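You operate a simulated robot arm through the tools that you are given. There is no shell and no other tool.

You run a simulated robot arm. Do the job below in one go: nothing can be reset, and whatever is moved stays where it is left.

Task
Set the breaker's three dials as the settings card says.
Fine: shut the clear cover again. Where these are worked on the way, their far stop is far enough and under half their travel is too little: clear cover.

The check looks at the end state, three seconds after you hand in, the way a careful person would. Anything else that was tipped, shoved, dropped, spilled or broken makes it a failure. Lids that push on must go on centred and level and be pressed home; caps that screw on are set level and turned clockwise until they are tight.

Robot
A 7-joint arm with a three-finger gripper, fixed in place. Base frame: the origin is on the floor under the middle of its stand, x ahead of it, y to its left, z up. Lengths are in mm, angles in rad, forces in N, time in s.
It reaches about 1342 mm from its shoulder. Its first joint turns from -2.897 to 2.897 rad. Payload 2.69 kg.
Tool frame: the origin (TCP) lies between the finger pads and is the grasp point; the fingertips stand 30 mm ahead of it; z points along the fingers, y is the line along which they close. The gripper opens to 128 mm; its body begins 117 mm behind the TCP.
Orientation is that of the tool frame in the base frame, as a unit quaternion [x, y, z, w]. With the fingers straight down and closing along the base's y, the tool's x points along the base's -x, its y along +y and its z along -z.

Tools
- The arm moves only by the tool step_arm. Its argument "rows" is a list that holds one entry, the list of rows, each a list of 6 numbers: the shift along the tool's x, y, z in mm, then the turn, a rotation vector about the tool's x, y, z in rad. In form: [[[x, y, z, ax, ay, az], ...]]. A call has 1 to 20 rows; each row is the pose to reach, as a shift and turn from the pose commanded when the call began, along the tool's axes at that moment. "grip" is the finger opening in mm, from 0 to 128, set as the call begins (left out, the last holds). Each row takes 0.2 s and may step no farther than 50 mm and 0.15 rad from the row before; otherwise, or with a gripper value out of range, the whole call is refused. Where a pose cannot be reached the arm comes as near as it can. A force on the tool above 90 N (or 10 N above the force at the start of the call, whichever is more), or a blocked arm, ends the call early, and 0.2 s more pass. The fingers move at their own pace (about 127 mm/s each) and stop on an object; they squeeze with about 32 N. The grip force told is the motor's: it shows also when the fingers shut on nothing. Time passes only in rows, and 0.2 s behind the last, so rows that repeat a pose let the fingers close. The reply holds the time, the measured pose of the TCP, the force on the tool along the base axes, the opening and the grip force, in the units named above and with some noise, with the torque about the TCP (base axes, N m) and any sound that the robot's microphone picked up.
- Cameras (640 x 400 px; columns grow to the right, rows downward): "scene" is fixed at [210.6, 656.2, 1924.1]; the picture's right is [-0.83, -0.55, 0.00], its down [-0.22, 0.33, -0.92] and it looks along [0.51, -0.77, -0.40] (base axes); focal length 310 px, centre (320, 200). "wrist" rides on the gripper at [58, 54, -131] in the tool frame; the picture's right is [-0.68, 0.74, 0.00], its down [-0.62, -0.57, -0.55] and it looks along [-0.40, -0.37, 0.84] (tool axes); focal length 234 px, centre (320, 200). There is no depth. A picture from a camera that has moved, and an enlarged one, comes with that camera's place and axes in the base frame and with its lens. The place of the scene camera against the robot may be out by one fixed shift of up to 18 mm in any direction.
- snapshot(camera): a new picture of that camera. No time passes.
- lift_body(by): moves the trunk up (or, below 0, down) by that many mm; the arm rides with it, the base frame stays. It gives what a move gives, with no picture.
- inspect(camera, box): a new picture of the part [left, top, right, bottom] of that camera's present view, enlarged. No time passes.
- sign_off(): hands the job in; it is judged then, once.

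Places have to be worked out from the pictures, the camera data and where the tool is seen. Open the gripper and draw the arm clear of the work before you hand the job in, unless the task says otherwise.

The tools are called by a JSON object that holds its "api" and its "payload". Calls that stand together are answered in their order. step_arm: Moves the arm, as the interface text tells. Its arguments: {"type":"object","properties":{"rows":{"type":"array"},"grip":{"type":"number"}},"required":["rows"]} The other tools are called the same way: lift_body (by) moves the trunk up or down; snapshot (camera) takes a picture; inspect (camera, box) takes an enlarged picture of a part of a camera's view; sign_off () hands the job in.

At the start:

```text
t: 0.0
eef_pos: [422.1, -413.0, 1590.9]
ee_rot: [0.0, 1.0, -0.001, 0.001]
force: [-0.6, -0.3, -0.3]
torque: [-0.01, 0.0, 0.02]
opening: 127.7
grasp_force: 0.0
trunk travel left (down, up): [-200.0, 150.0]
```

scene: 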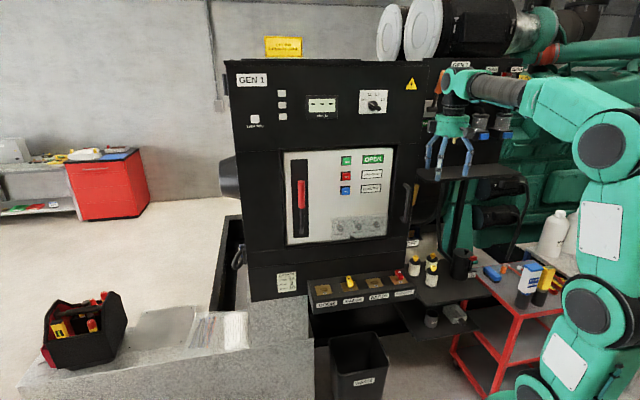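
wrist: 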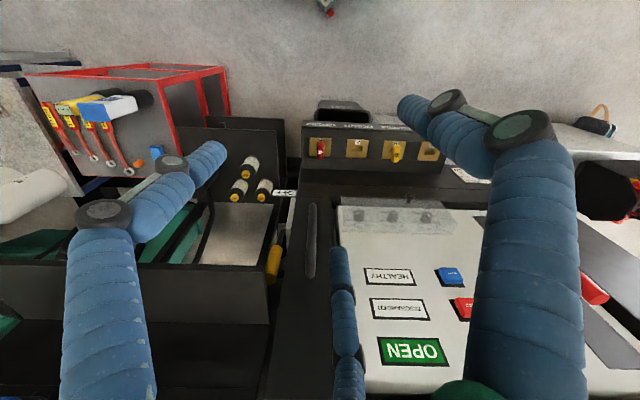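

I see the breaker cabinet with a panel bearing three dials behind a clear cover near its bottom. I'll enlarge the dials, the card and the surrounding area.

{"api": "inspect", "payload": {"camera": "scene", "box": [310, 200, 410, 262]}}

{"api": "inspect", "payload": {"camera": "scene", "box": [260, 255, 320, 300]}}

{"api": "inspect", "payload": {"camera": "scene", "box": [220, 50, 440, 188]}}

{"api": "inspect", "payload": {"camera": "wrist", "box": [300, 180, 500, 305]}}

```text
6.40 times, centred on (360, 231) of scene
camera zoom: at [210.6, 656.2, 1924.1], right [-0.83, -0.55, 0.0], down [-0.22, 0.33, -0.92], along [0.51, -0.77, -0.4], focal length 1984 px, centre (64, 2)
```

zoom: 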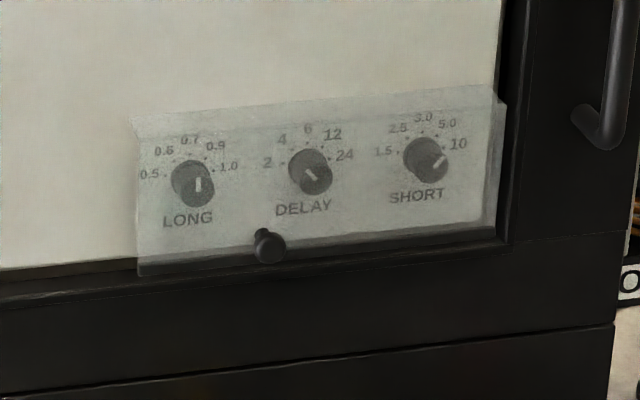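

```text
8.89 times, centred on (290, 278) of scene
camera zoom: at [210.6, 656.2, 1924.1], right [-0.83, -0.55, 0.0], down [-0.22, 0.33, -0.92], along [0.51, -0.77, -0.4], focal length 2755 px, centre (587, -489)
```

zoom: 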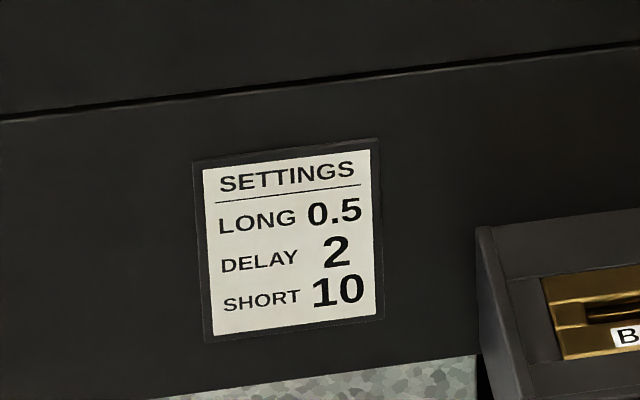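

```text
2.90 times, centred on (330, 119) of scene
camera zoom: at [210.6, 656.2, 1924.1], right [-0.83, -0.55, 0.0], down [-0.22, 0.33, -0.92], along [0.51, -0.77, -0.4], focal length 898 px, centre (291, 435)
```

zoom: 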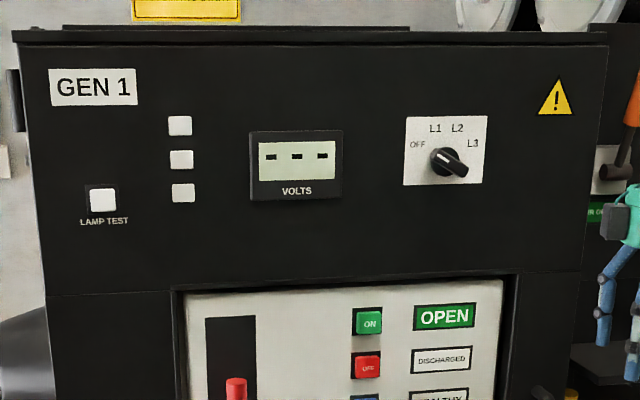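

```text
3.20 times, centred on (400, 242) of wrist
camera zoom: at [362.6, -359.2, 1722.8], right [0.68, 0.74, 0.0], down [0.62, -0.57, 0.55], along [0.4, -0.37, -0.84], focal length 749 px, centre (64, 64)
```

zoom: 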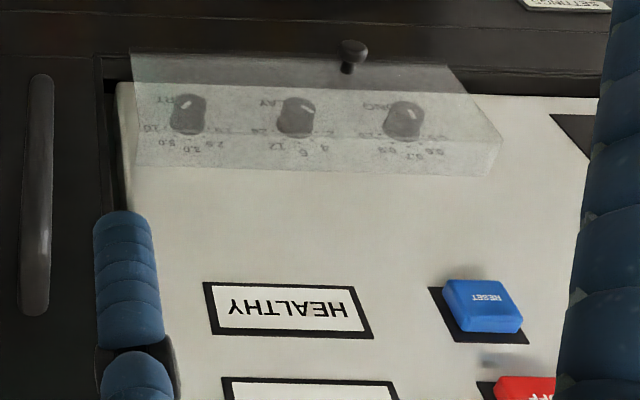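

The card reads LONG 0.5, DELAY 2, SHORT 10, and triangulating the dials puts LONG near (807,-404,1254) and SHORT near (689,-527,1250), so the panel faces about (-0.71,+0.71,0). I'll look closely at the gripper shape and the space around the cabinet before moving.

{"api": "inspect", "payload": {"camera": "scene", "box": [400, 60, 500, 190]}}

{"api": "inspect", "payload": {"camera": "scene", "box": [280, 130, 440, 260]}}

{"api": "inspect", "payload": {"camera": "scene", "box": [300, 240, 480, 350]}}

```text
3.08 times, centred on (450, 125) of scene
camera zoom: at [210.6, 656.2, 1924.1], right [-0.83, -0.55, 0.0], down [-0.22, 0.33, -0.92], along [0.51, -0.77, -0.4], focal length 954 px, centre (-80, 431)
```

zoom: 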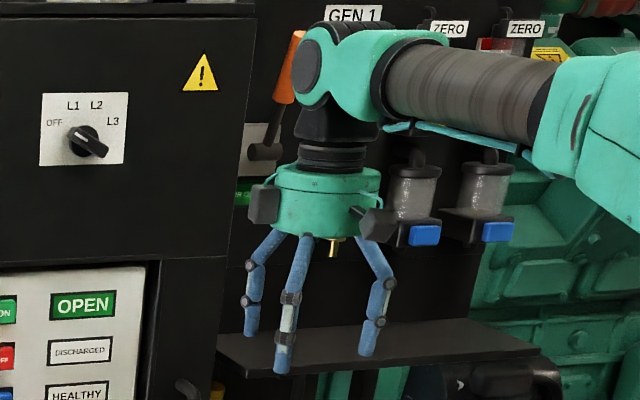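

```text
3.08 times, centred on (360, 195) of scene
camera zoom: at [210.6, 656.2, 1924.1], right [-0.83, -0.55, 0.0], down [-0.22, 0.33, -0.92], along [0.51, -0.77, -0.4], focal length 954 px, centre (197, 215)
```

zoom: 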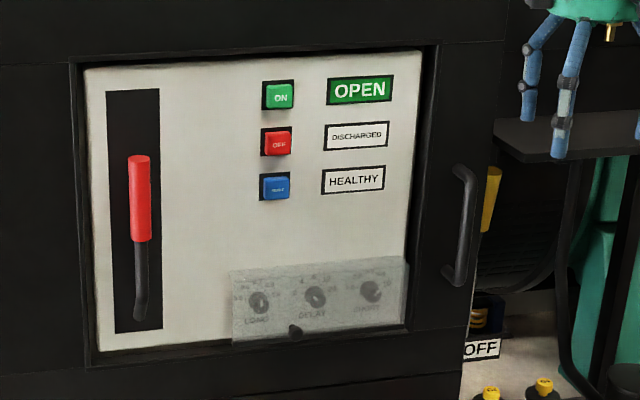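

```text
3.56 times, centred on (390, 295) of scene
camera zoom: at [210.6, 656.2, 1924.1], right [-0.83, -0.55, 0.0], down [-0.22, 0.33, -0.92], along [0.51, -0.77, -0.4], focal length 1102 px, centre (71, -138)
```

zoom: 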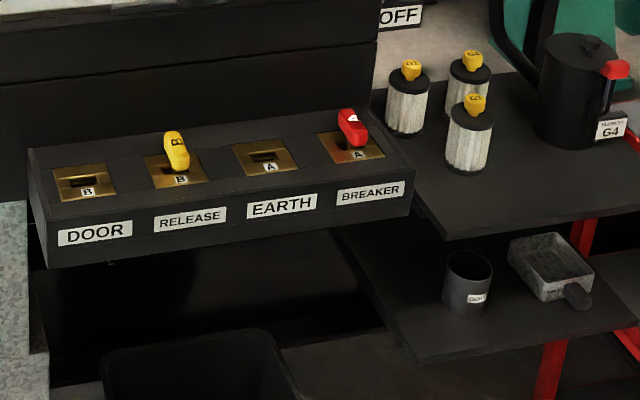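

The gripper has three jointed fingers (one at +y, a pair at -y in the tool frame). I'll turn the tool to face the panel while moving to a stand-off about 280 mm in front of the dials for a closer look.

{"api": "step_arm", "payload": {"rows": [[[-6, 5, 10, 0.092, -0.092, 0], [-18, 15, 35, 0.184, -0.184, 0], [-30, 25, 60, 0.276, -0.276, 0], [-42, 35, 85, 0.368, -0.368, 0], [-54, 45, 110, 0.46, -0.46, 0], [-66, 55, 135, 0.552, -0.552, 0], [-78, 65, 160, 0.644, -0.644, 0], [-90, 76, 185, 0.736, -0.736, 0], [-102, 87, 210, 0.828, -0.828, 0], [-114, 98, 235, 0.92, -0.92, 0], [-126, 109, 260, 1.012, -1.012, 0], [-138, 120, 280, 1.104, -1.104, 0], [-138, 130, 291, 1.111, -1.111, 0]]]}}

```text
t: 2.8
eef_pos: [562.6, -282.7, 1298.3]
ee_rot: [-0.001, 0.708, -0.499, 0.5]
force: [0.7, -0.7, -0.5]
torque: [-0.08, -0.06, -0.05]
opening: 128.2
grasp_force: 0.1
trunk travel left (down, up): [-200.0, 150.0]
```

The tool now points at the panel with no contact. I'll take pictures from both cameras.

{"api": "snapshot", "payload": {"camera": "wrist"}}

{"api": "snapshot", "payload": {"camera": "scene"}}

```text
taken
camera wrist: at [466.5, -193.2, 1219.6], right [0.71, 0.71, -0.04], down [-0.36, 0.41, 0.84], along [0.61, -0.57, 0.55], focal length 234 px, centre (320, 200)
```

wrist: 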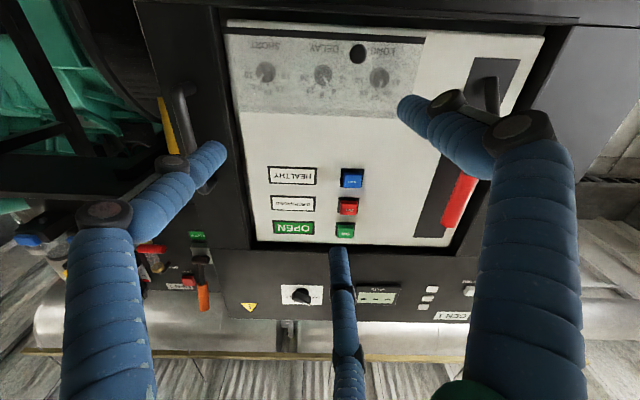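

```text
taken
```

scene: 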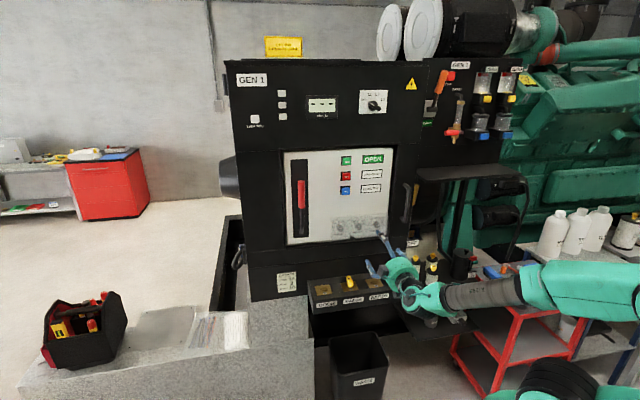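

The wrist camera sits below the tool and sees the dials upside down; I'll enlarge them.

{"api": "inspect", "payload": {"camera": "wrist", "box": [220, 20, 440, 150]}}

{"api": "inspect", "payload": {"camera": "scene", "box": [320, 205, 400, 255]}}

```text
2.91 times, centred on (330, 85) of wrist
camera zoom: at [466.5, -193.2, 1219.6], right [0.71, 0.71, -0.04], down [-0.36, 0.41, 0.84], along [0.61, -0.57, 0.55], focal length 681 px, centre (291, 534)
```

zoom: 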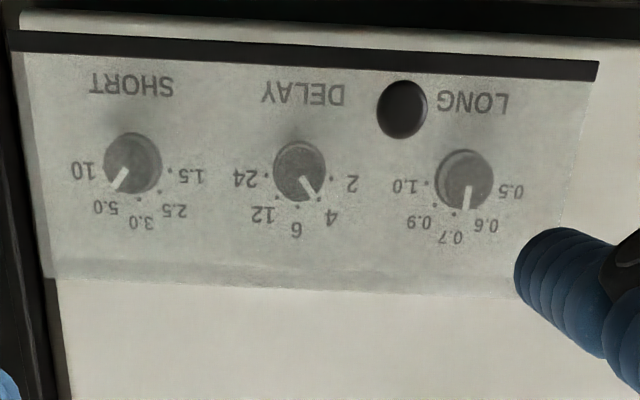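

```text
8.00 times, centred on (360, 230) of scene
camera zoom: at [210.6, 656.2, 1924.1], right [-0.83, -0.55, 0.0], down [-0.22, 0.33, -0.92], along [0.51, -0.77, -0.4], focal length 2480 px, centre (0, -40)
```

zoom: 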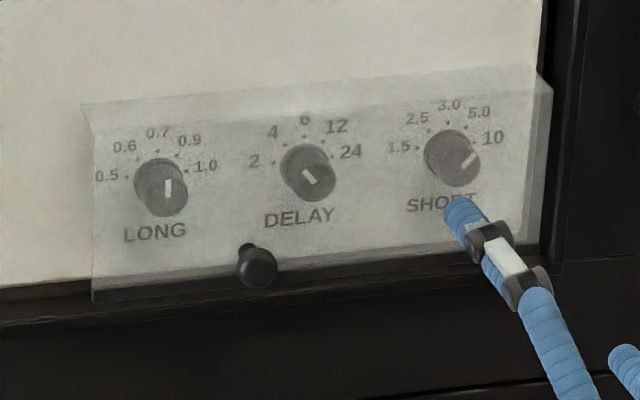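

{"api": "inspect", "payload": {"camera": "wrist", "box": [235, 50, 295, 100]}}

{"api": "inspect", "payload": {"camera": "wrist", "box": [295, 50, 355, 100]}}

{"api": "inspect", "payload": {"camera": "wrist", "box": [350, 50, 410, 100]}}

{"api": "inspect", "payload": {"camera": "scene", "box": [368, 214, 388, 234]}}

```text
8.00 times, centred on (265, 75) of wrist
camera zoom: at [466.5, -193.2, 1219.6], right [0.71, 0.71, -0.04], down [-0.36, 0.41, 0.84], along [0.61, -0.57, 0.55], focal length 1873 px, centre (760, 1200)
```

zoom: 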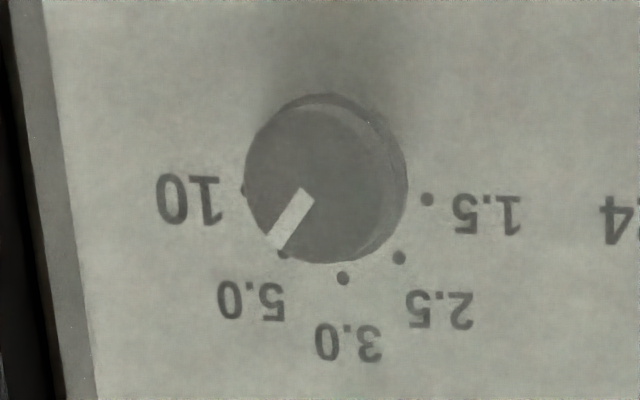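

```text
8.00 times, centred on (325, 75) of wrist
camera zoom: at [466.5, -193.2, 1219.6], right [0.71, 0.71, -0.04], down [-0.36, 0.41, 0.84], along [0.61, -0.57, 0.55], focal length 1873 px, centre (280, 1200)
```

zoom: 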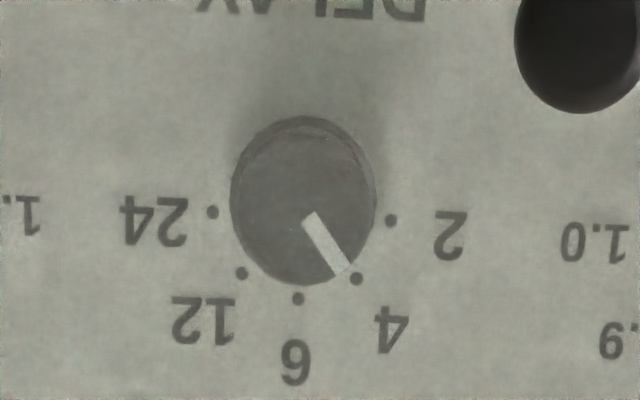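

```text
8.00 times, centred on (380, 75) of wrist
camera zoom: at [466.5, -193.2, 1219.6], right [0.71, 0.71, -0.04], down [-0.36, 0.41, 0.84], along [0.61, -0.57, 0.55], focal length 1873 px, centre (-160, 1200)
```

zoom: 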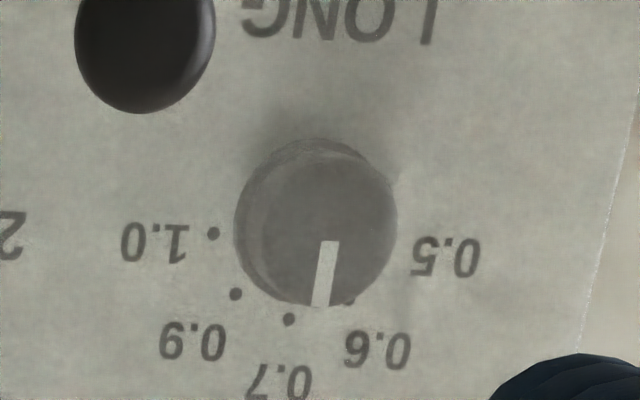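

```text
16.00 times, centred on (378, 224) of scene
camera zoom: at [210.6, 656.2, 1924.1], right [-0.83, -0.55, 0.0], down [-0.22, 0.33, -0.92], along [0.51, -0.77, -0.4], focal length 4960 px, centre (-608, -184)
```

zoom: 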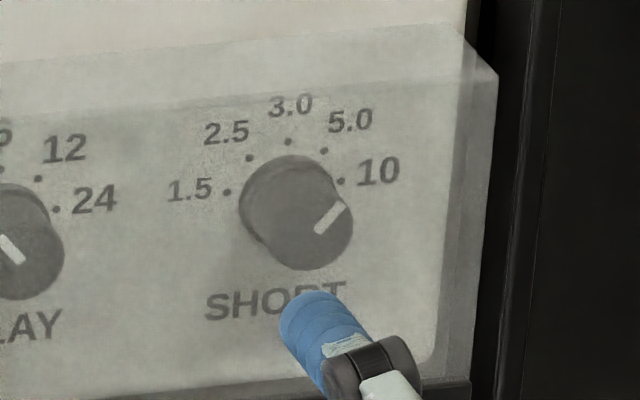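

DELAY points near 4, SHORT near 5.0 and LONG near 0.7, so LONG must go counter-clockwise to 0.5, DELAY counter-clockwise to 2, and SHORT clockwise to 10. I'll look at the cover's edges to find its hinge.

{"api": "inspect", "payload": {"camera": "wrist", "box": [215, 10, 335, 70]}}

{"api": "inspect", "payload": {"camera": "wrist", "box": [330, 10, 450, 70]}}

{"api": "inspect", "payload": {"camera": "wrist", "box": [220, 80, 340, 150]}}

{"api": "inspect", "payload": {"camera": "scene", "box": [328, 210, 368, 245]}}

```text
5.33 times, centred on (275, 40) of wrist
camera zoom: at [466.5, -193.2, 1219.6], right [0.71, 0.71, -0.04], down [-0.36, 0.41, 0.84], along [0.61, -0.57, 0.55], focal length 1249 px, centre (560, 1053)
```

zoom: 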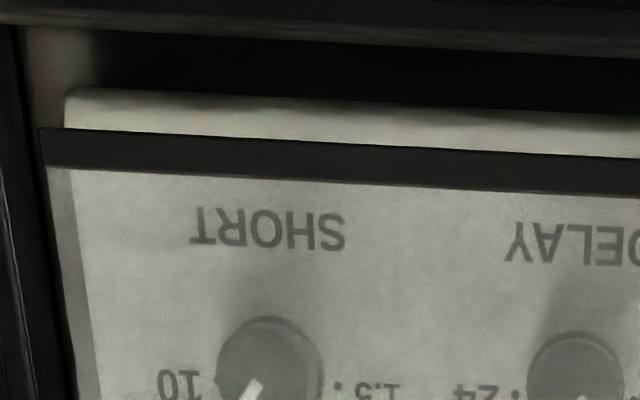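

```text
5.33 times, centred on (390, 40) of wrist
camera zoom: at [466.5, -193.2, 1219.6], right [0.71, 0.71, -0.04], down [-0.36, 0.41, 0.84], along [0.61, -0.57, 0.55], focal length 1249 px, centre (-53, 1053)
```

zoom: 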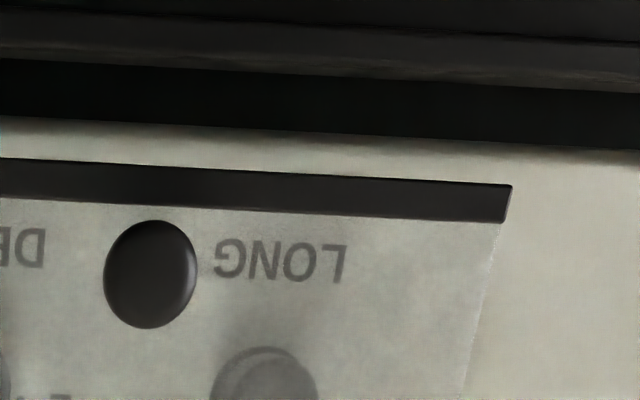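

```text
5.33 times, centred on (280, 115) of wrist
camera zoom: at [466.5, -193.2, 1219.6], right [0.71, 0.71, -0.04], down [-0.36, 0.41, 0.84], along [0.61, -0.57, 0.55], focal length 1249 px, centre (533, 653)
```

zoom: 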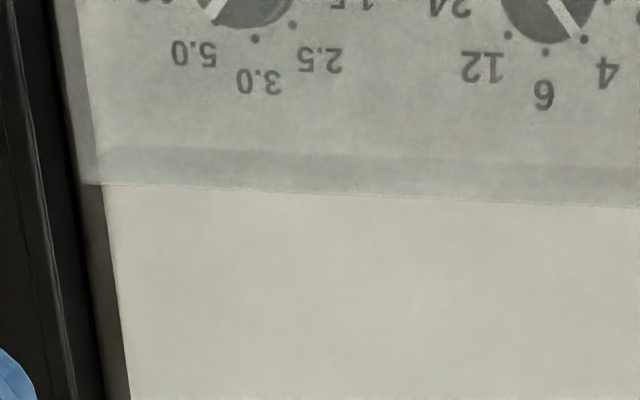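

```text
11.43 times, centred on (348, 228) of scene
camera zoom: at [210.6, 656.2, 1924.1], right [-0.83, -0.55, 0.0], down [-0.22, 0.33, -0.92], along [0.51, -0.77, -0.4], focal length 3543 px, centre (0, -114)
```

zoom: 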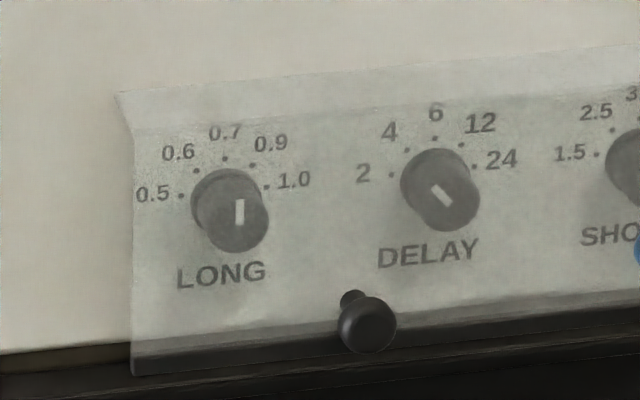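

The cover looks hinged along its top (about z 1306), with its black pull-knob low on the front at about (747,-403,1221). I'll roll the tool so the single finger points down, move in front of that knob and half close the fingers to see how they travel.

{"api": "step_arm", "payload": {"rows": [[[4, 14, 15, 0, 0, -0.131], [8, 29, 30, 0, 0, -0.262], [11, 43, 45, 0, 0, -0.393], [15, 58, 60, 0, 0, -0.524], [19, 72, 75, 0, 0, -0.655], [22.6, 86.3, 90, 0, 0, -0.785], [22.6, 86.3, 90, 0, 0, -0.785]]], "grip": 60}}

{"api": "snapshot", "payload": {"camera": "wrist"}}

{"api": "snapshot", "payload": {"camera": "scene"}}

```text
t: 4.4
eef_pos: [656.5, -314.4, 1222.9]
ee_rot: [0.271, -0.653, 0.653, -0.271]
force: [0.7, 0.7, -0.4]
torque: [-0.03, -0.04, -0.03]
opening: 60.1
grasp_force: 0.1
trunk travel left (down, up): [-200.0, 150.0]
```

```text
taken
camera wrist: at [521.2, -263.7, 1170.0], right [0.48, 0.48, -0.74], down [0.05, 0.82, 0.56], along [0.88, -0.3, 0.37], focal length 234 px, centre (320, 200)
```

wrist: 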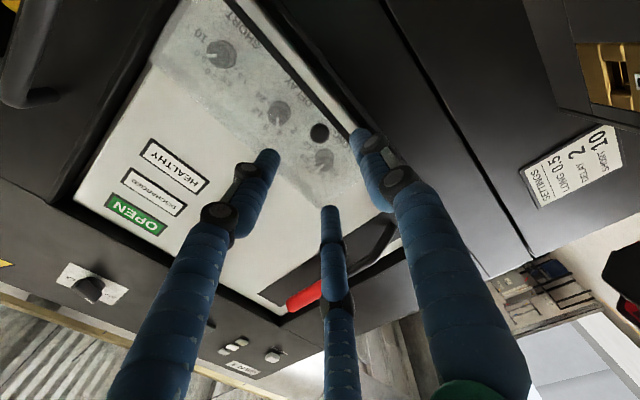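

```text
taken
```

scene: 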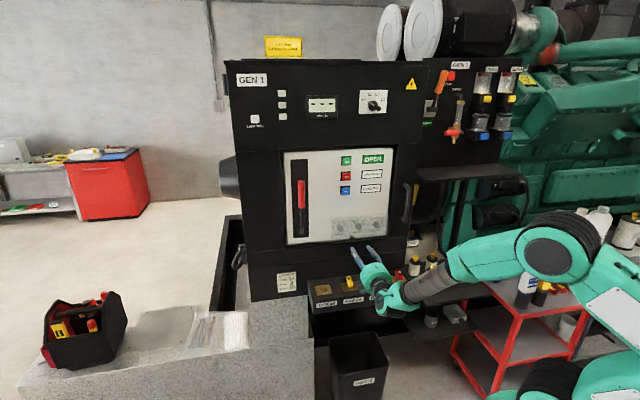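

The fingers close concentrically like a three-jaw chuck (tips on a circle). I'll enlarge the handle region to fix its position and check the panel's yaw.

{"api": "inspect", "payload": {"camera": "wrist", "box": [160, 0, 420, 160]}}

{"api": "inspect", "payload": {"camera": "wrist", "box": [255, 80, 375, 180]}}

{"api": "inspect", "payload": {"camera": "scene", "box": [310, 205, 410, 320]}}

```text
2.46 times, centred on (290, 80) of wrist
camera zoom: at [521.2, -263.7, 1170.0], right [0.48, 0.48, -0.74], down [0.05, 0.82, 0.56], along [0.88, -0.3, 0.37], focal length 576 px, centre (394, 495)
```

zoom: 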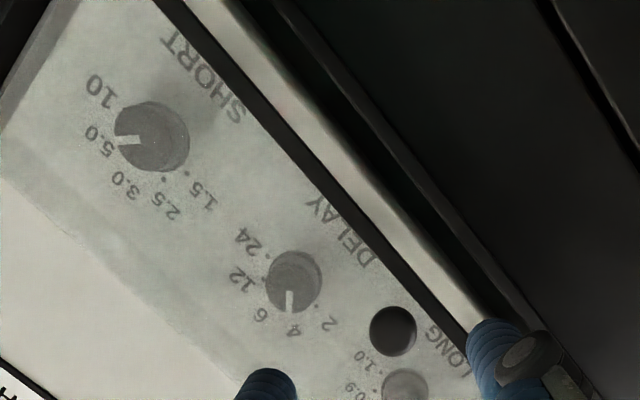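

```text
4.00 times, centred on (315, 130) of wrist
camera zoom: at [521.2, -263.7, 1170.0], right [0.48, 0.48, -0.74], down [0.05, 0.82, 0.56], along [0.88, -0.3, 0.37], focal length 937 px, centre (340, 480)
```

zoom: 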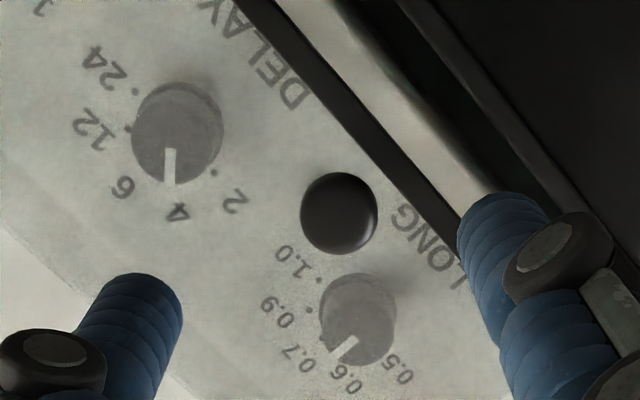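

```text
3.48 times, centred on (360, 262) of scene
camera zoom: at [210.6, 656.2, 1924.1], right [-0.83, -0.55, 0.0], down [-0.22, 0.33, -0.92], along [0.51, -0.77, -0.4], focal length 1078 px, centre (181, -17)
```

zoom: 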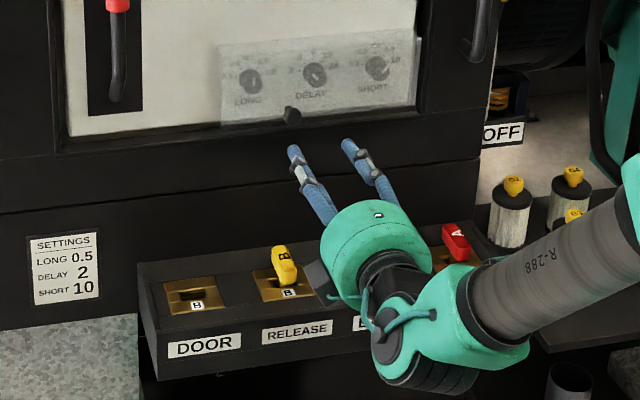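

The handle lies almost exactly on the tool axis, about 126 mm ahead (n≈45 in front of the dials), head about 21 mm across. I'll narrow the fingers to 42 mm and advance so the tips straddle the head just short of the cover plate.

{"api": "step_arm", "payload": {"rows": [[[0, 0, 20, 0, 0, 0], [0, 0, 40, 0, 0, 0], [0, 0, 60, 0, 0, 0], [0, 0, 75, 0, 0, 0], [0, 0, 88, 0, 0, 0]]], "grip": 42}}

{"api": "snapshot", "payload": {"camera": "wrist"}}

{"api": "inspect", "payload": {"camera": "scene", "box": [320, 210, 400, 265]}}

```text
t: 5.6
eef_pos: [717.9, -377.2, 1221.2]
ee_rot: [0.271, -0.653, 0.654, -0.27]
force: [0.8, -0.7, 1.0]
torque: [-0.02, -0.01, 0.06]
opening: 41.8
grasp_force: 0.0
trunk travel left (down, up): [-200.0, 150.0]
```

```text
taken
camera wrist: at [582.9, -325.6, 1169.5], right [0.48, 0.48, -0.74], down [0.05, 0.82, 0.57], along [0.88, -0.31, 0.37], focal length 234 px, centre (320, 200)
```

wrist: 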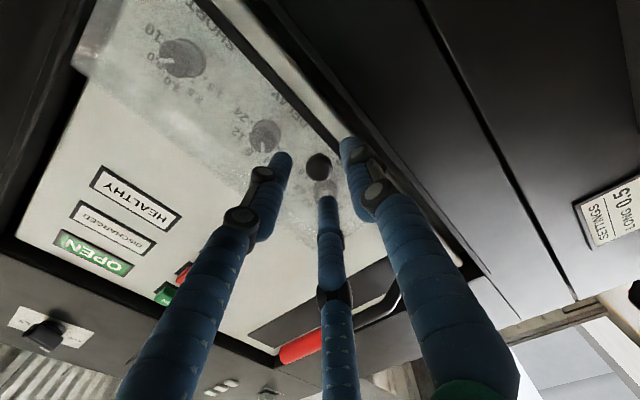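

```text
7.27 times, centred on (360, 238) of scene
camera zoom: at [210.6, 656.2, 1924.1], right [-0.83, -0.55, 0.0], down [-0.22, 0.33, -0.92], along [0.51, -0.77, -0.4], focal length 2254 px, centre (29, -73)
```

zoom: 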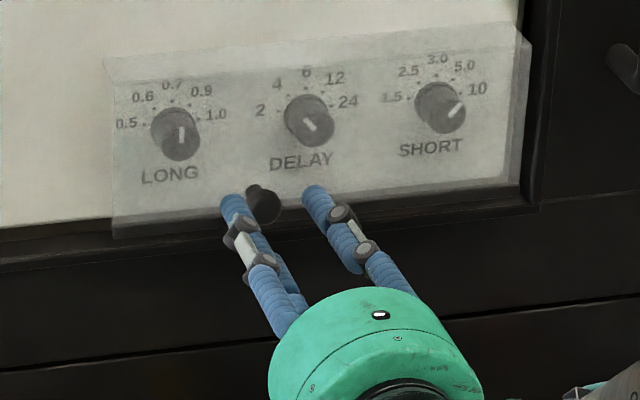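

{"api": "inspect", "payload": {"camera": "wrist", "box": [260, 120, 380, 220]}}

{"api": "inspect", "payload": {"camera": "scene", "box": [336, 222, 376, 250]}}

```text
4.00 times, centred on (320, 170) of wrist
camera zoom: at [582.9, -325.6, 1169.5], right [0.48, 0.48, -0.74], down [0.05, 0.82, 0.57], along [0.88, -0.31, 0.37], focal length 937 px, centre (320, 320)
```

zoom: 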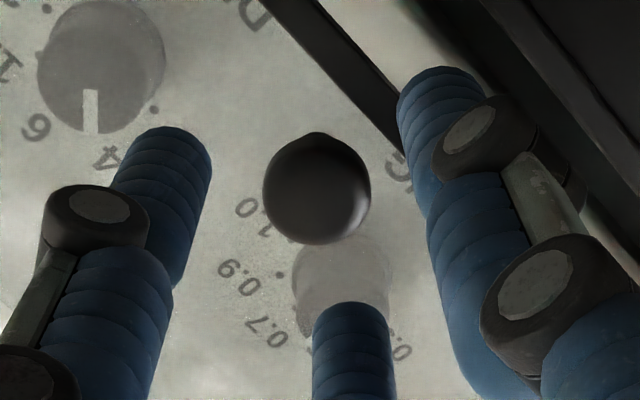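

```text
14.29 times, centred on (356, 236) of scene
camera zoom: at [210.6, 656.2, 1924.1], right [-0.83, -0.55, 0.0], down [-0.22, 0.33, -0.92], along [0.51, -0.77, -0.4], focal length 4428 px, centre (-194, -314)
```

zoom: 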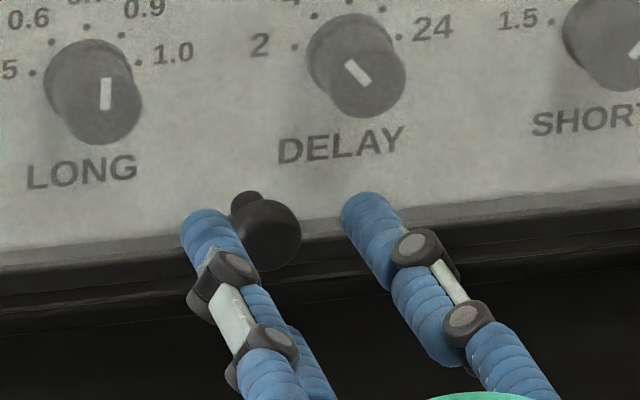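

The tips straddle the head but it sits about 3–4 mm toward tool −x from the finger centre. I'll shift by that, advance 21 mm more and look again.

{"api": "step_arm", "payload": {"rows": [[[-3.5, -1, 4, 0, 0, 0], [-3.5, -1, 13, 0, 0, 0], [-3.5, -1, 21, 0, 0, 0]]], "grip": 42}}

{"api": "inspect", "payload": {"camera": "wrist", "box": [260, 120, 380, 220]}}

{"api": "inspect", "payload": {"camera": "scene", "box": [336, 222, 376, 250]}}

```text
t: 6.4
eef_pos: [733.5, -391.0, 1223.6]
ee_rot: [0.27, -0.653, 0.654, -0.27]
force: [0.3, 0.5, 0.0]
torque: [0.01, 0.01, 0.02]
opening: 41.8
grasp_force: 0.0
trunk travel left (down, up): [-200.0, 150.0]
```

```text
4.00 times, centred on (320, 170) of wrist
camera zoom: at [600.3, -337.8, 1170.7], right [0.48, 0.48, -0.74], down [0.05, 0.82, 0.57], along [0.88, -0.31, 0.37], focal length 937 px, centre (320, 320)
```

zoom: 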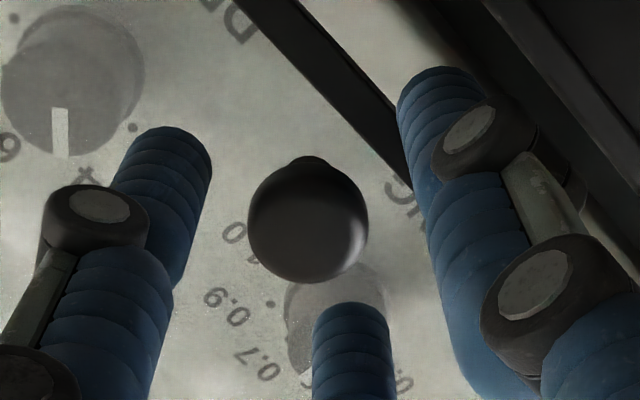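

```text
14.29 times, centred on (356, 236) of scene
camera zoom: at [210.6, 656.2, 1924.1], right [-0.83, -0.55, 0.0], down [-0.22, 0.33, -0.92], along [0.51, -0.77, -0.4], focal length 4428 px, centre (-194, -314)
```

zoom: 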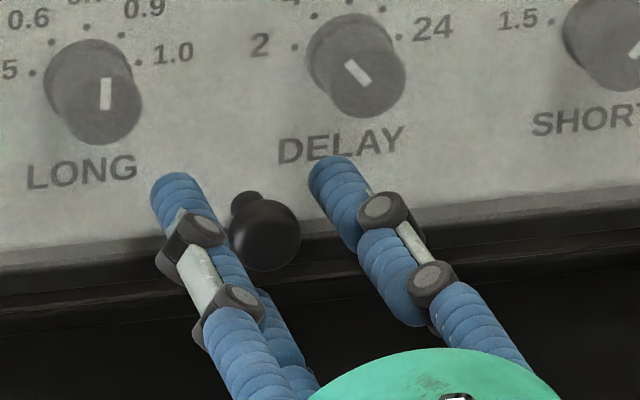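

Fingers now bracket the head evenly with tips just short of the plate. I'll close on the handle.

{"api": "step_arm", "payload": {"rows": [[[0, 0, 0, 0, 0, 0], [0, 0, 0, 0, 0, 0], [0, 0, 0, 0, 0, 0]]], "grip": 8}}

{"api": "inspect", "payload": {"camera": "wrist", "box": [260, 120, 380, 220]}}

{"api": "inspect", "payload": {"camera": "scene", "box": [336, 222, 376, 250]}}

```text
t: 7.2
eef_pos: [732.7, -390.9, 1225.9]
ee_rot: [0.269, -0.653, 0.654, -0.271]
force: [-9.5, -12.7, 2.8]
torque: [0.06, -0.03, -0.6]
opening: 20.5
grasp_force: 45.0
trunk travel left (down, up): [-200.0, 150.0]
```

```text
4.00 times, centred on (320, 170) of wrist
camera zoom: at [599.2, -339.0, 1171.5], right [0.48, 0.48, -0.74], down [0.05, 0.82, 0.57], along [0.88, -0.31, 0.37], focal length 937 px, centre (320, 320)
```

zoom: 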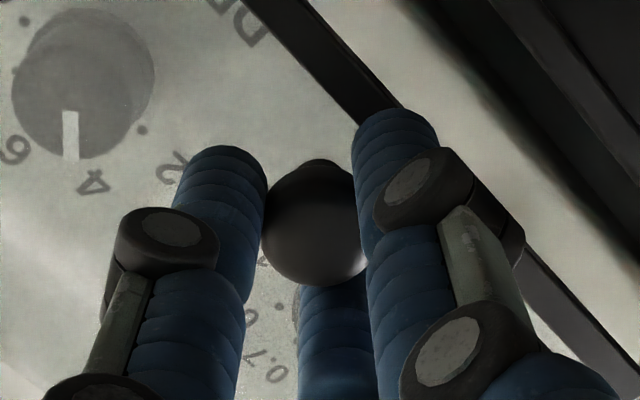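

```text
14.29 times, centred on (356, 236) of scene
camera zoom: at [210.6, 656.2, 1924.1], right [-0.83, -0.55, 0.0], down [-0.22, 0.33, -0.92], along [0.51, -0.77, -0.4], focal length 4428 px, centre (-194, -314)
```

zoom: 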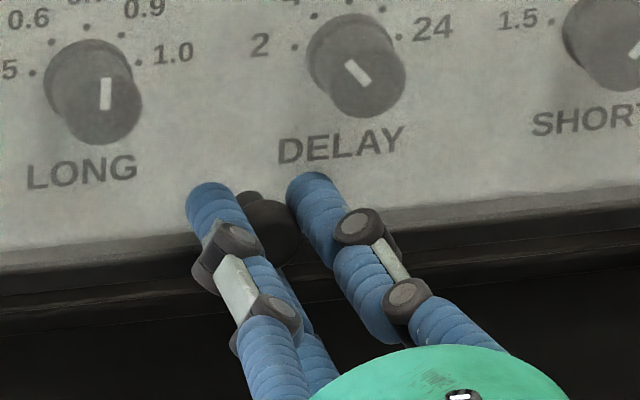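

The fingers hold the handle (opening 20.5, grip 45 N). Assuming a hinge along the top back edge (z≈1306), I'll swing the handle out and up along that arc by 0.3 rad and watch the forces.

{"api": "step_arm", "payload": {"rows": [[[1, -3.8, -3.9, -0.05, 0, 0], [1.5, -7.7, -7.8, -0.1, 0, 0], [1.5, -11.8, -11.4, -0.15, 0, 0], [1.5, -16.1, -14.8, -0.2, 0, 0]]]}}

{"api": "inspect", "payload": {"camera": "scene", "box": [320, 200, 400, 255]}}

{"api": "snapshot", "payload": {"camera": "wrist"}}

```text
t: 8.2
eef_pos: [723.1, -380.7, 1240.2]
ee_rot: [-0.296, 0.715, -0.586, 0.241]
force: [-3.2, -2.9, 1.5]
torque: [-0.07, -0.15, 0.01]
opening: 20.6
grasp_force: 45.1
trunk travel left (down, up): [-200.0, 150.0]
```

```text
7.27 times, centred on (360, 228) of scene
camera zoom: at [210.6, 656.2, 1924.1], right [-0.83, -0.55, 0.0], down [-0.22, 0.33, -0.92], along [0.51, -0.77, -0.4], focal length 2254 px, centre (29, 0)
```

zoom: 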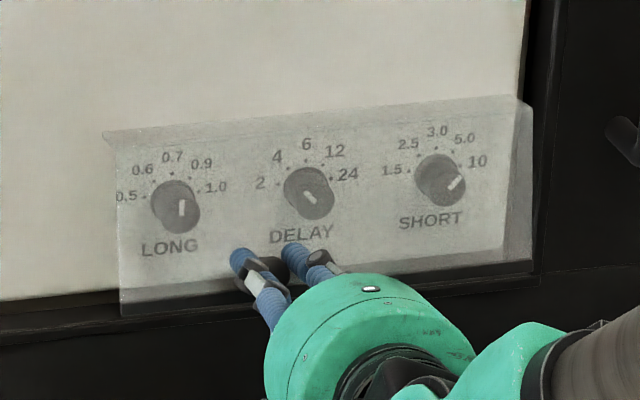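

```text
taken
camera wrist: at [582.8, -323.2, 1214.8], right [0.38, 0.58, -0.72], down [0.13, 0.74, 0.66], along [0.92, -0.35, 0.2], focal length 234 px, centre (320, 200)
```

wrist: 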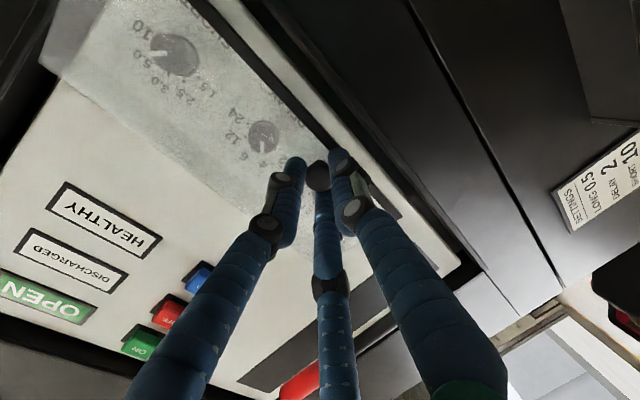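

The cover swings freely about a top hinge with almost no force, matching my arc. I'll continue another 0.5 rad.

{"api": "step_arm", "payload": {"rows": [[[0, -7.7, -7.8, -0.1, 0, 0], [0, -16.1, -14.8, -0.2, 0, 0], [0, -25.1, -21.0, -0.3, 0, 0], [0, -34.7, -26.2, -0.4, 0, 0], [0, -44.8, -30.4, -0.5, 0, 0]]]}}

{"api": "inspect", "payload": {"camera": "scene", "box": [310, 180, 410, 250]}}

```text
t: 9.4
eef_pos: [708.4, -365.4, 1289.3]
ee_rot: [-0.347, 0.837, -0.39, 0.162]
force: [-2.7, 0.6, -0.2]
torque: [-0.07, 0.01, -0.17]
opening: 20.6
grasp_force: 45.0
trunk travel left (down, up): [-200.0, 150.0]
```

```text
5.71 times, centred on (360, 215) of scene
camera zoom: at [210.6, 656.2, 1924.1], right [-0.83, -0.55, 0.0], down [-0.22, 0.33, -0.92], along [0.51, -0.77, -0.4], focal length 1771 px, centre (91, 114)
```

zoom: 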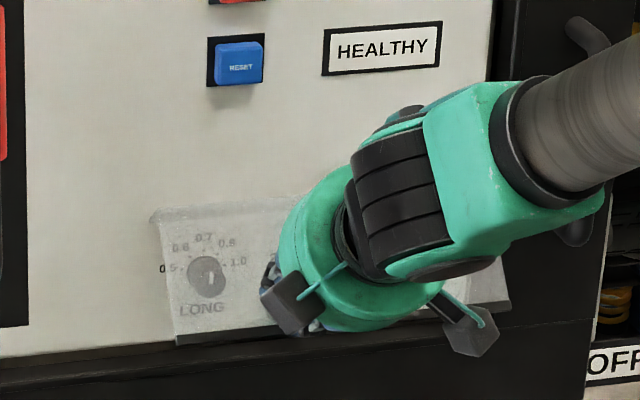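

Still free-moving at about 0.7 rad. I'll carry on to about 1.3 rad.

{"api": "step_arm", "payload": {"rows": [[[0, -7.7, -7.8, -0.1, 0, 0], [0, -16.1, -14.8, -0.2, 0, 0], [0, -25.1, -21.0, -0.3, 0, 0], [0, -34.7, -26.2, -0.4, 0, 0], [0, -44.8, -30.4, -0.5, 0, 0], [0, -55.3, -33.6, -0.6, 0, 0]]]}}

{"api": "inspect", "payload": {"camera": "scene", "box": [300, 160, 420, 250]}}

{"api": "snapshot", "payload": {"camera": "wrist"}}

```text
t: 10.8
eef_pos: [715.0, -373.1, 1354.1]
ee_rot: [-0.379, 0.915, -0.125, 0.052]
force: [-7.1, 1.7, -1.0]
torque: [0.29, 0.29, 0.02]
opening: 20.8
grasp_force: 44.4
trunk travel left (down, up): [-200.0, 150.0]
```

```text
4.44 times, centred on (360, 205) of scene
camera zoom: at [210.6, 656.2, 1924.1], right [-0.83, -0.55, 0.0], down [-0.22, 0.33, -0.92], along [0.51, -0.77, -0.4], focal length 1378 px, centre (142, 178)
```

zoom: 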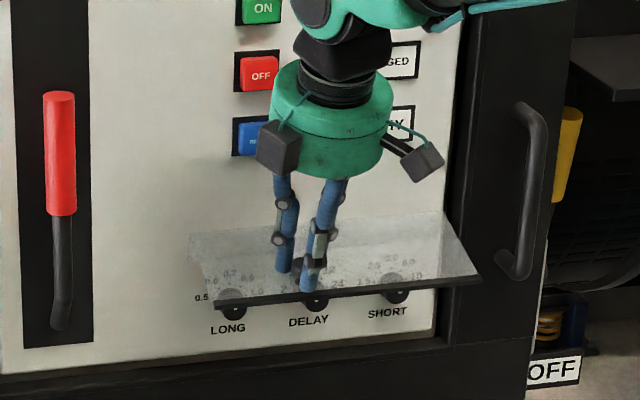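

```text
taken
camera wrist: at [611.8, -352.3, 1467.3], right [-0.02, 0.98, -0.2], down [0.72, 0.15, 0.68], along [0.7, -0.12, -0.71], focal length 234 px, centre (320, 200)
```

wrist: 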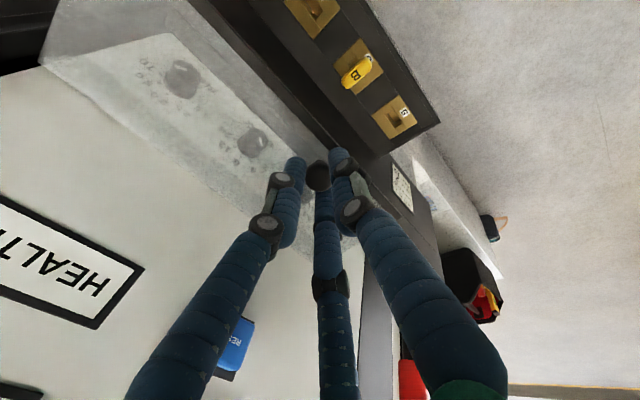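

The cover is open about 75° and moving freely. I'll push it a little past, keeping the gripper's tilt back a bit so its body stays clear of the buttons.

{"api": "step_arm", "payload": {"rows": [[[0, -3.8, -3.9, -0.05, 0, 0], [0, -7.7, -7.8, -0.1, 0, 0], [0, -14.3, -15.1, -0.1, 0, 0], [0, -17.9, -18.5, -0.1, 0, 0]]]}}

{"api": "inspect", "payload": {"camera": "scene", "box": [300, 160, 420, 250]}}

{"api": "inspect", "payload": {"camera": "wrist", "box": [260, 120, 380, 220]}}

```text
t: 11.8
eef_pos: [723.5, -380.1, 1379.7]
ee_rot: [-0.381, 0.921, -0.08, 0.032]
force: [-15.1, 7.6, 2.1]
torque: [0.49, 0.82, 0.01]
opening: 20.6
grasp_force: 44.8
trunk travel left (down, up): [-200.0, 150.0]
```

```text
4.44 times, centred on (360, 205) of scene
camera zoom: at [210.6, 656.2, 1924.1], right [-0.83, -0.55, 0.0], down [-0.22, 0.33, -0.92], along [0.51, -0.77, -0.4], focal length 1378 px, centre (142, 178)
```

zoom: 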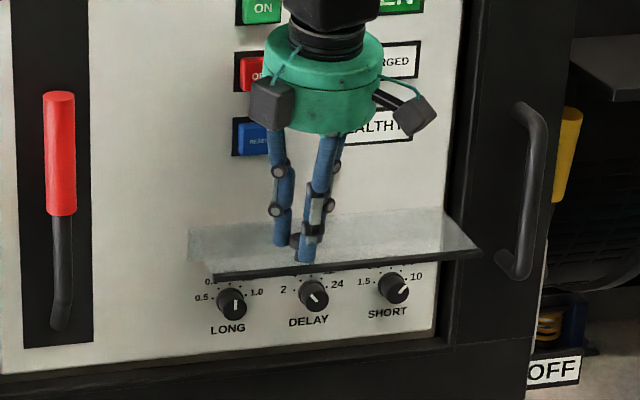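

```text
4.00 times, centred on (320, 170) of wrist
camera zoom: at [627.8, -368.3, 1499.0], right [-0.03, 0.99, -0.13], down [0.76, 0.11, 0.64], along [0.65, -0.07, -0.76], focal length 937 px, centre (320, 320)
```

zoom: 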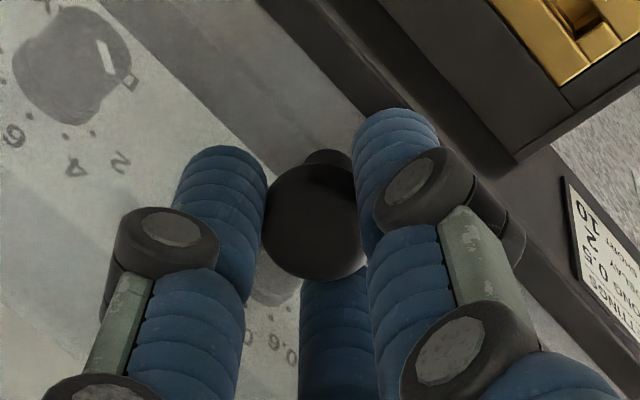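

It is near 88° now with modest resistance (about 16 N outward). I'll push a bit further to look for the far stop.

{"api": "step_arm", "payload": {"rows": [[[0, -3.5, -3.5, 0, 0, 0], [0, -7, -6.9, 0, 0, 0], [0, -10.9, -10, 0, 0, 0]]]}}

{"api": "inspect", "payload": {"camera": "scene", "box": [300, 160, 420, 250]}}

```text
t: 12.6
eef_pos: [729.3, -385.7, 1392.0]
ee_rot: [-0.381, 0.92, -0.08, 0.034]
force: [-15.8, 12.6, 8.8]
torque: [0.56, 0.71, -0.08]
opening: 20.4
grasp_force: 45.4
trunk travel left (down, up): [-200.0, 150.0]
```

```text
4.44 times, centred on (360, 205) of scene
camera zoom: at [210.6, 656.2, 1924.1], right [-0.83, -0.55, 0.0], down [-0.22, 0.33, -0.92], along [0.51, -0.77, -0.4], focal length 1378 px, centre (142, 178)
```

zoom: 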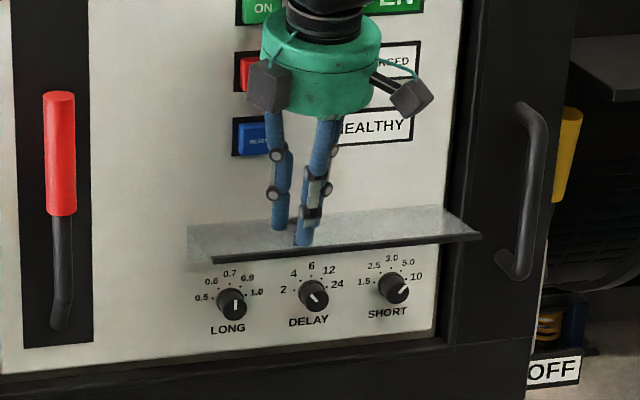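

The cover is now a bit past horizontal. I'll open the fingers slightly to see whether it stays by itself.

{"api": "step_arm", "payload": {"rows": [[[0, 0, 0, 0, 0, 0], [0, 0, 0, 0, 0, 0], [0, 0, 0, 0, 0, 0]]], "grip": 44}}

{"api": "inspect", "payload": {"camera": "scene", "box": [300, 160, 420, 250]}}

{"api": "snapshot", "payload": {"camera": "wrist"}}

```text
t: 13.4
eef_pos: [731.0, -387.3, 1387.2]
ee_rot: [-0.382, 0.92, -0.079, 0.033]
force: [-0.2, -0.7, 0.5]
torque: [-0.01, 0.02, 0.01]
opening: 43.9
grasp_force: 0.1
trunk travel left (down, up): [-200.0, 150.0]
```

```text
4.44 times, centred on (360, 205) of scene
camera zoom: at [210.6, 656.2, 1924.1], right [-0.83, -0.55, 0.0], down [-0.22, 0.33, -0.92], along [0.51, -0.77, -0.4], focal length 1378 px, centre (142, 178)
```

zoom: 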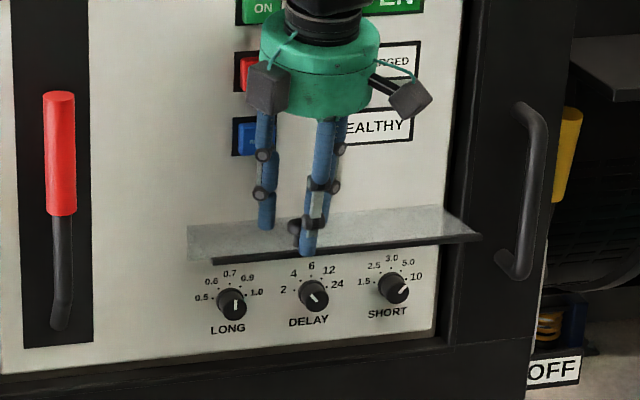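

```text
taken
camera wrist: at [635.5, -375.7, 1509.0], right [-0.03, 0.99, -0.13], down [0.76, 0.11, 0.64], along [0.65, -0.07, -0.76], focal length 234 px, centre (320, 200)
```

wrist: 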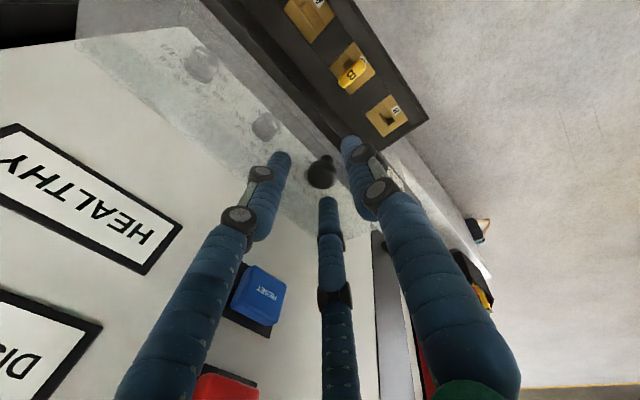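

The cover stays open by itself at about 95°. I'll back the fingers up off the handle, swing outward and turn the tool horizontal again at a stand-off in front of the dials.

{"api": "step_arm", "payload": {"rows": [[[0, 0, -25, 0, 0, 0], [0, 0, -55, 0, 0, 0], [0, 0, -85, 0, 0, 0], [0, 40, -85, 0, 0, 0], [5, 85, -85, 0, 0, 0], [10, 130, -85, 0, 0, 0], [13, 132, -65, 0.14, 0, 0], [16, 135, -46, 0.28, 0, 0], [20, 137, -26, 0.42, 0, 0], [23, 140, -7, 0.56, 0, 0], [26, 142, 12, 0.7, 0, 0], [29, 144, 32, 0.84, 0, 0], [32, 147, 52, 0.98, 0, 0], [36, 149, 71, 1.12, 0, 0], [39, 152, 91, 1.26, 0, 0], [42, 154, 110, 1.4, 0, 0]]]}}

{"api": "snapshot", "payload": {"camera": "wrist"}}

{"api": "inspect", "payload": {"camera": "scene", "box": [300, 180, 420, 260]}}

```text
t: 16.8
eef_pos: [605.7, -323.2, 1256.0]
ee_rot: [0.27, -0.651, 0.655, -0.272]
force: [-0.6, -0.1, 0.9]
torque: [0.11, 0.05, 0.01]
opening: 43.9
grasp_force: 0.1
trunk travel left (down, up): [-200.0, 150.0]
```

```text
taken
camera wrist: at [472.1, -271.7, 1202.1], right [0.48, 0.48, -0.74], down [0.04, 0.82, 0.56], along [0.88, -0.3, 0.38], focal length 234 px, centre (320, 200)
```

wrist: 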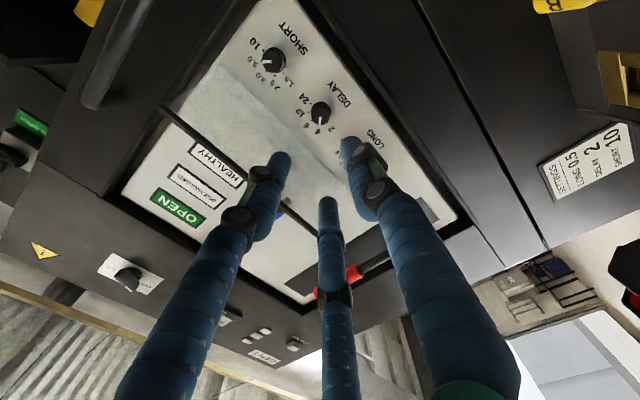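

```text
5.00 times, centred on (360, 220) of scene
camera zoom: at [210.6, 656.2, 1924.1], right [-0.83, -0.55, 0.0], down [-0.22, 0.33, -0.92], along [0.51, -0.77, -0.4], focal length 1550 px, centre (120, 100)
```

zoom: 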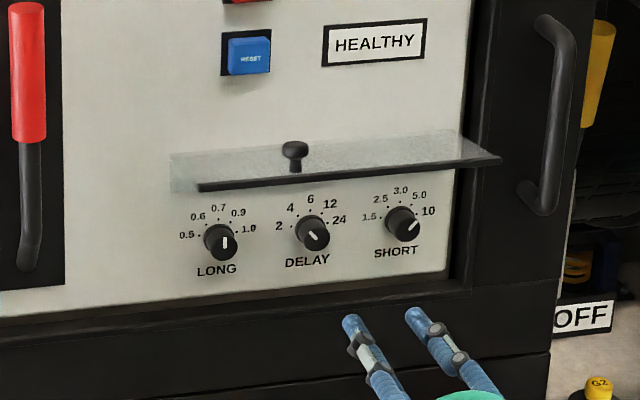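

The cover holds open and all three dials are exposed. I'll enlarge the dials to get exact positions and pointer angles.

{"api": "inspect", "payload": {"camera": "wrist", "box": [230, 10, 350, 90]}}

{"api": "inspect", "payload": {"camera": "wrist", "box": [290, 80, 390, 150]}}

{"api": "inspect", "payload": {"camera": "scene", "box": [332, 214, 396, 240]}}

```text
5.00 times, centred on (290, 50) of wrist
camera zoom: at [472.1, -271.7, 1202.1], right [0.48, 0.48, -0.74], down [0.04, 0.82, 0.56], along [0.88, -0.3, 0.38], focal length 1171 px, centre (470, 950)
```

zoom: 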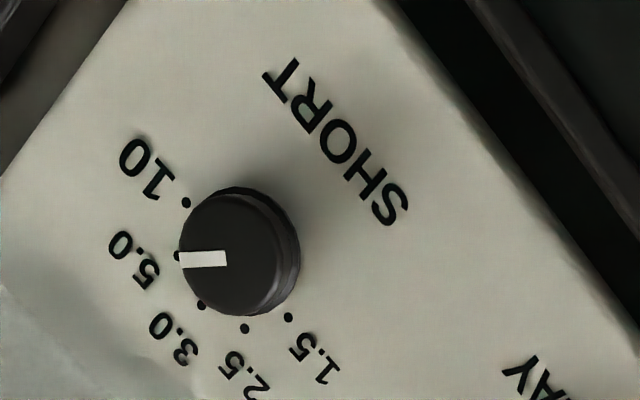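

```text
5.71 times, centred on (340, 115) of wrist
camera zoom: at [472.1, -271.7, 1202.1], right [0.48, 0.48, -0.74], down [0.04, 0.82, 0.56], along [0.88, -0.3, 0.38], focal length 1338 px, centre (206, 686)
```

zoom: 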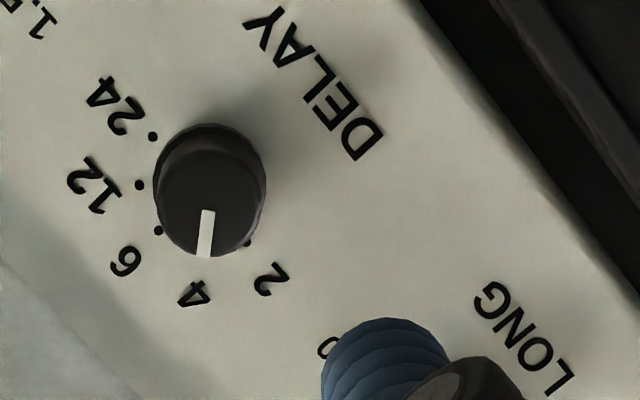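

```text
10.00 times, centred on (364, 227) of scene
camera zoom: at [210.6, 656.2, 1924.1], right [-0.83, -0.55, 0.0], down [-0.22, 0.33, -0.92], along [0.51, -0.77, -0.4], focal length 3100 px, centre (-120, -70)
```

zoom: 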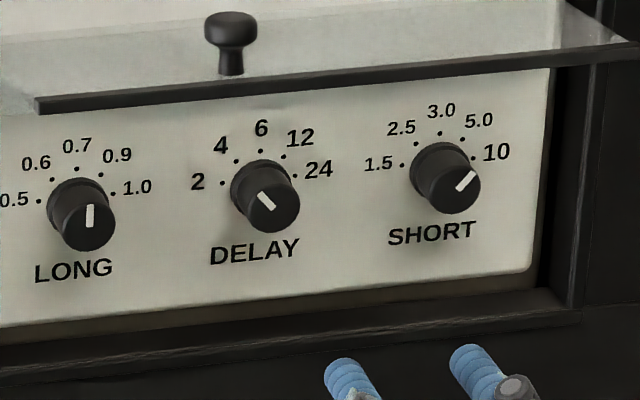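

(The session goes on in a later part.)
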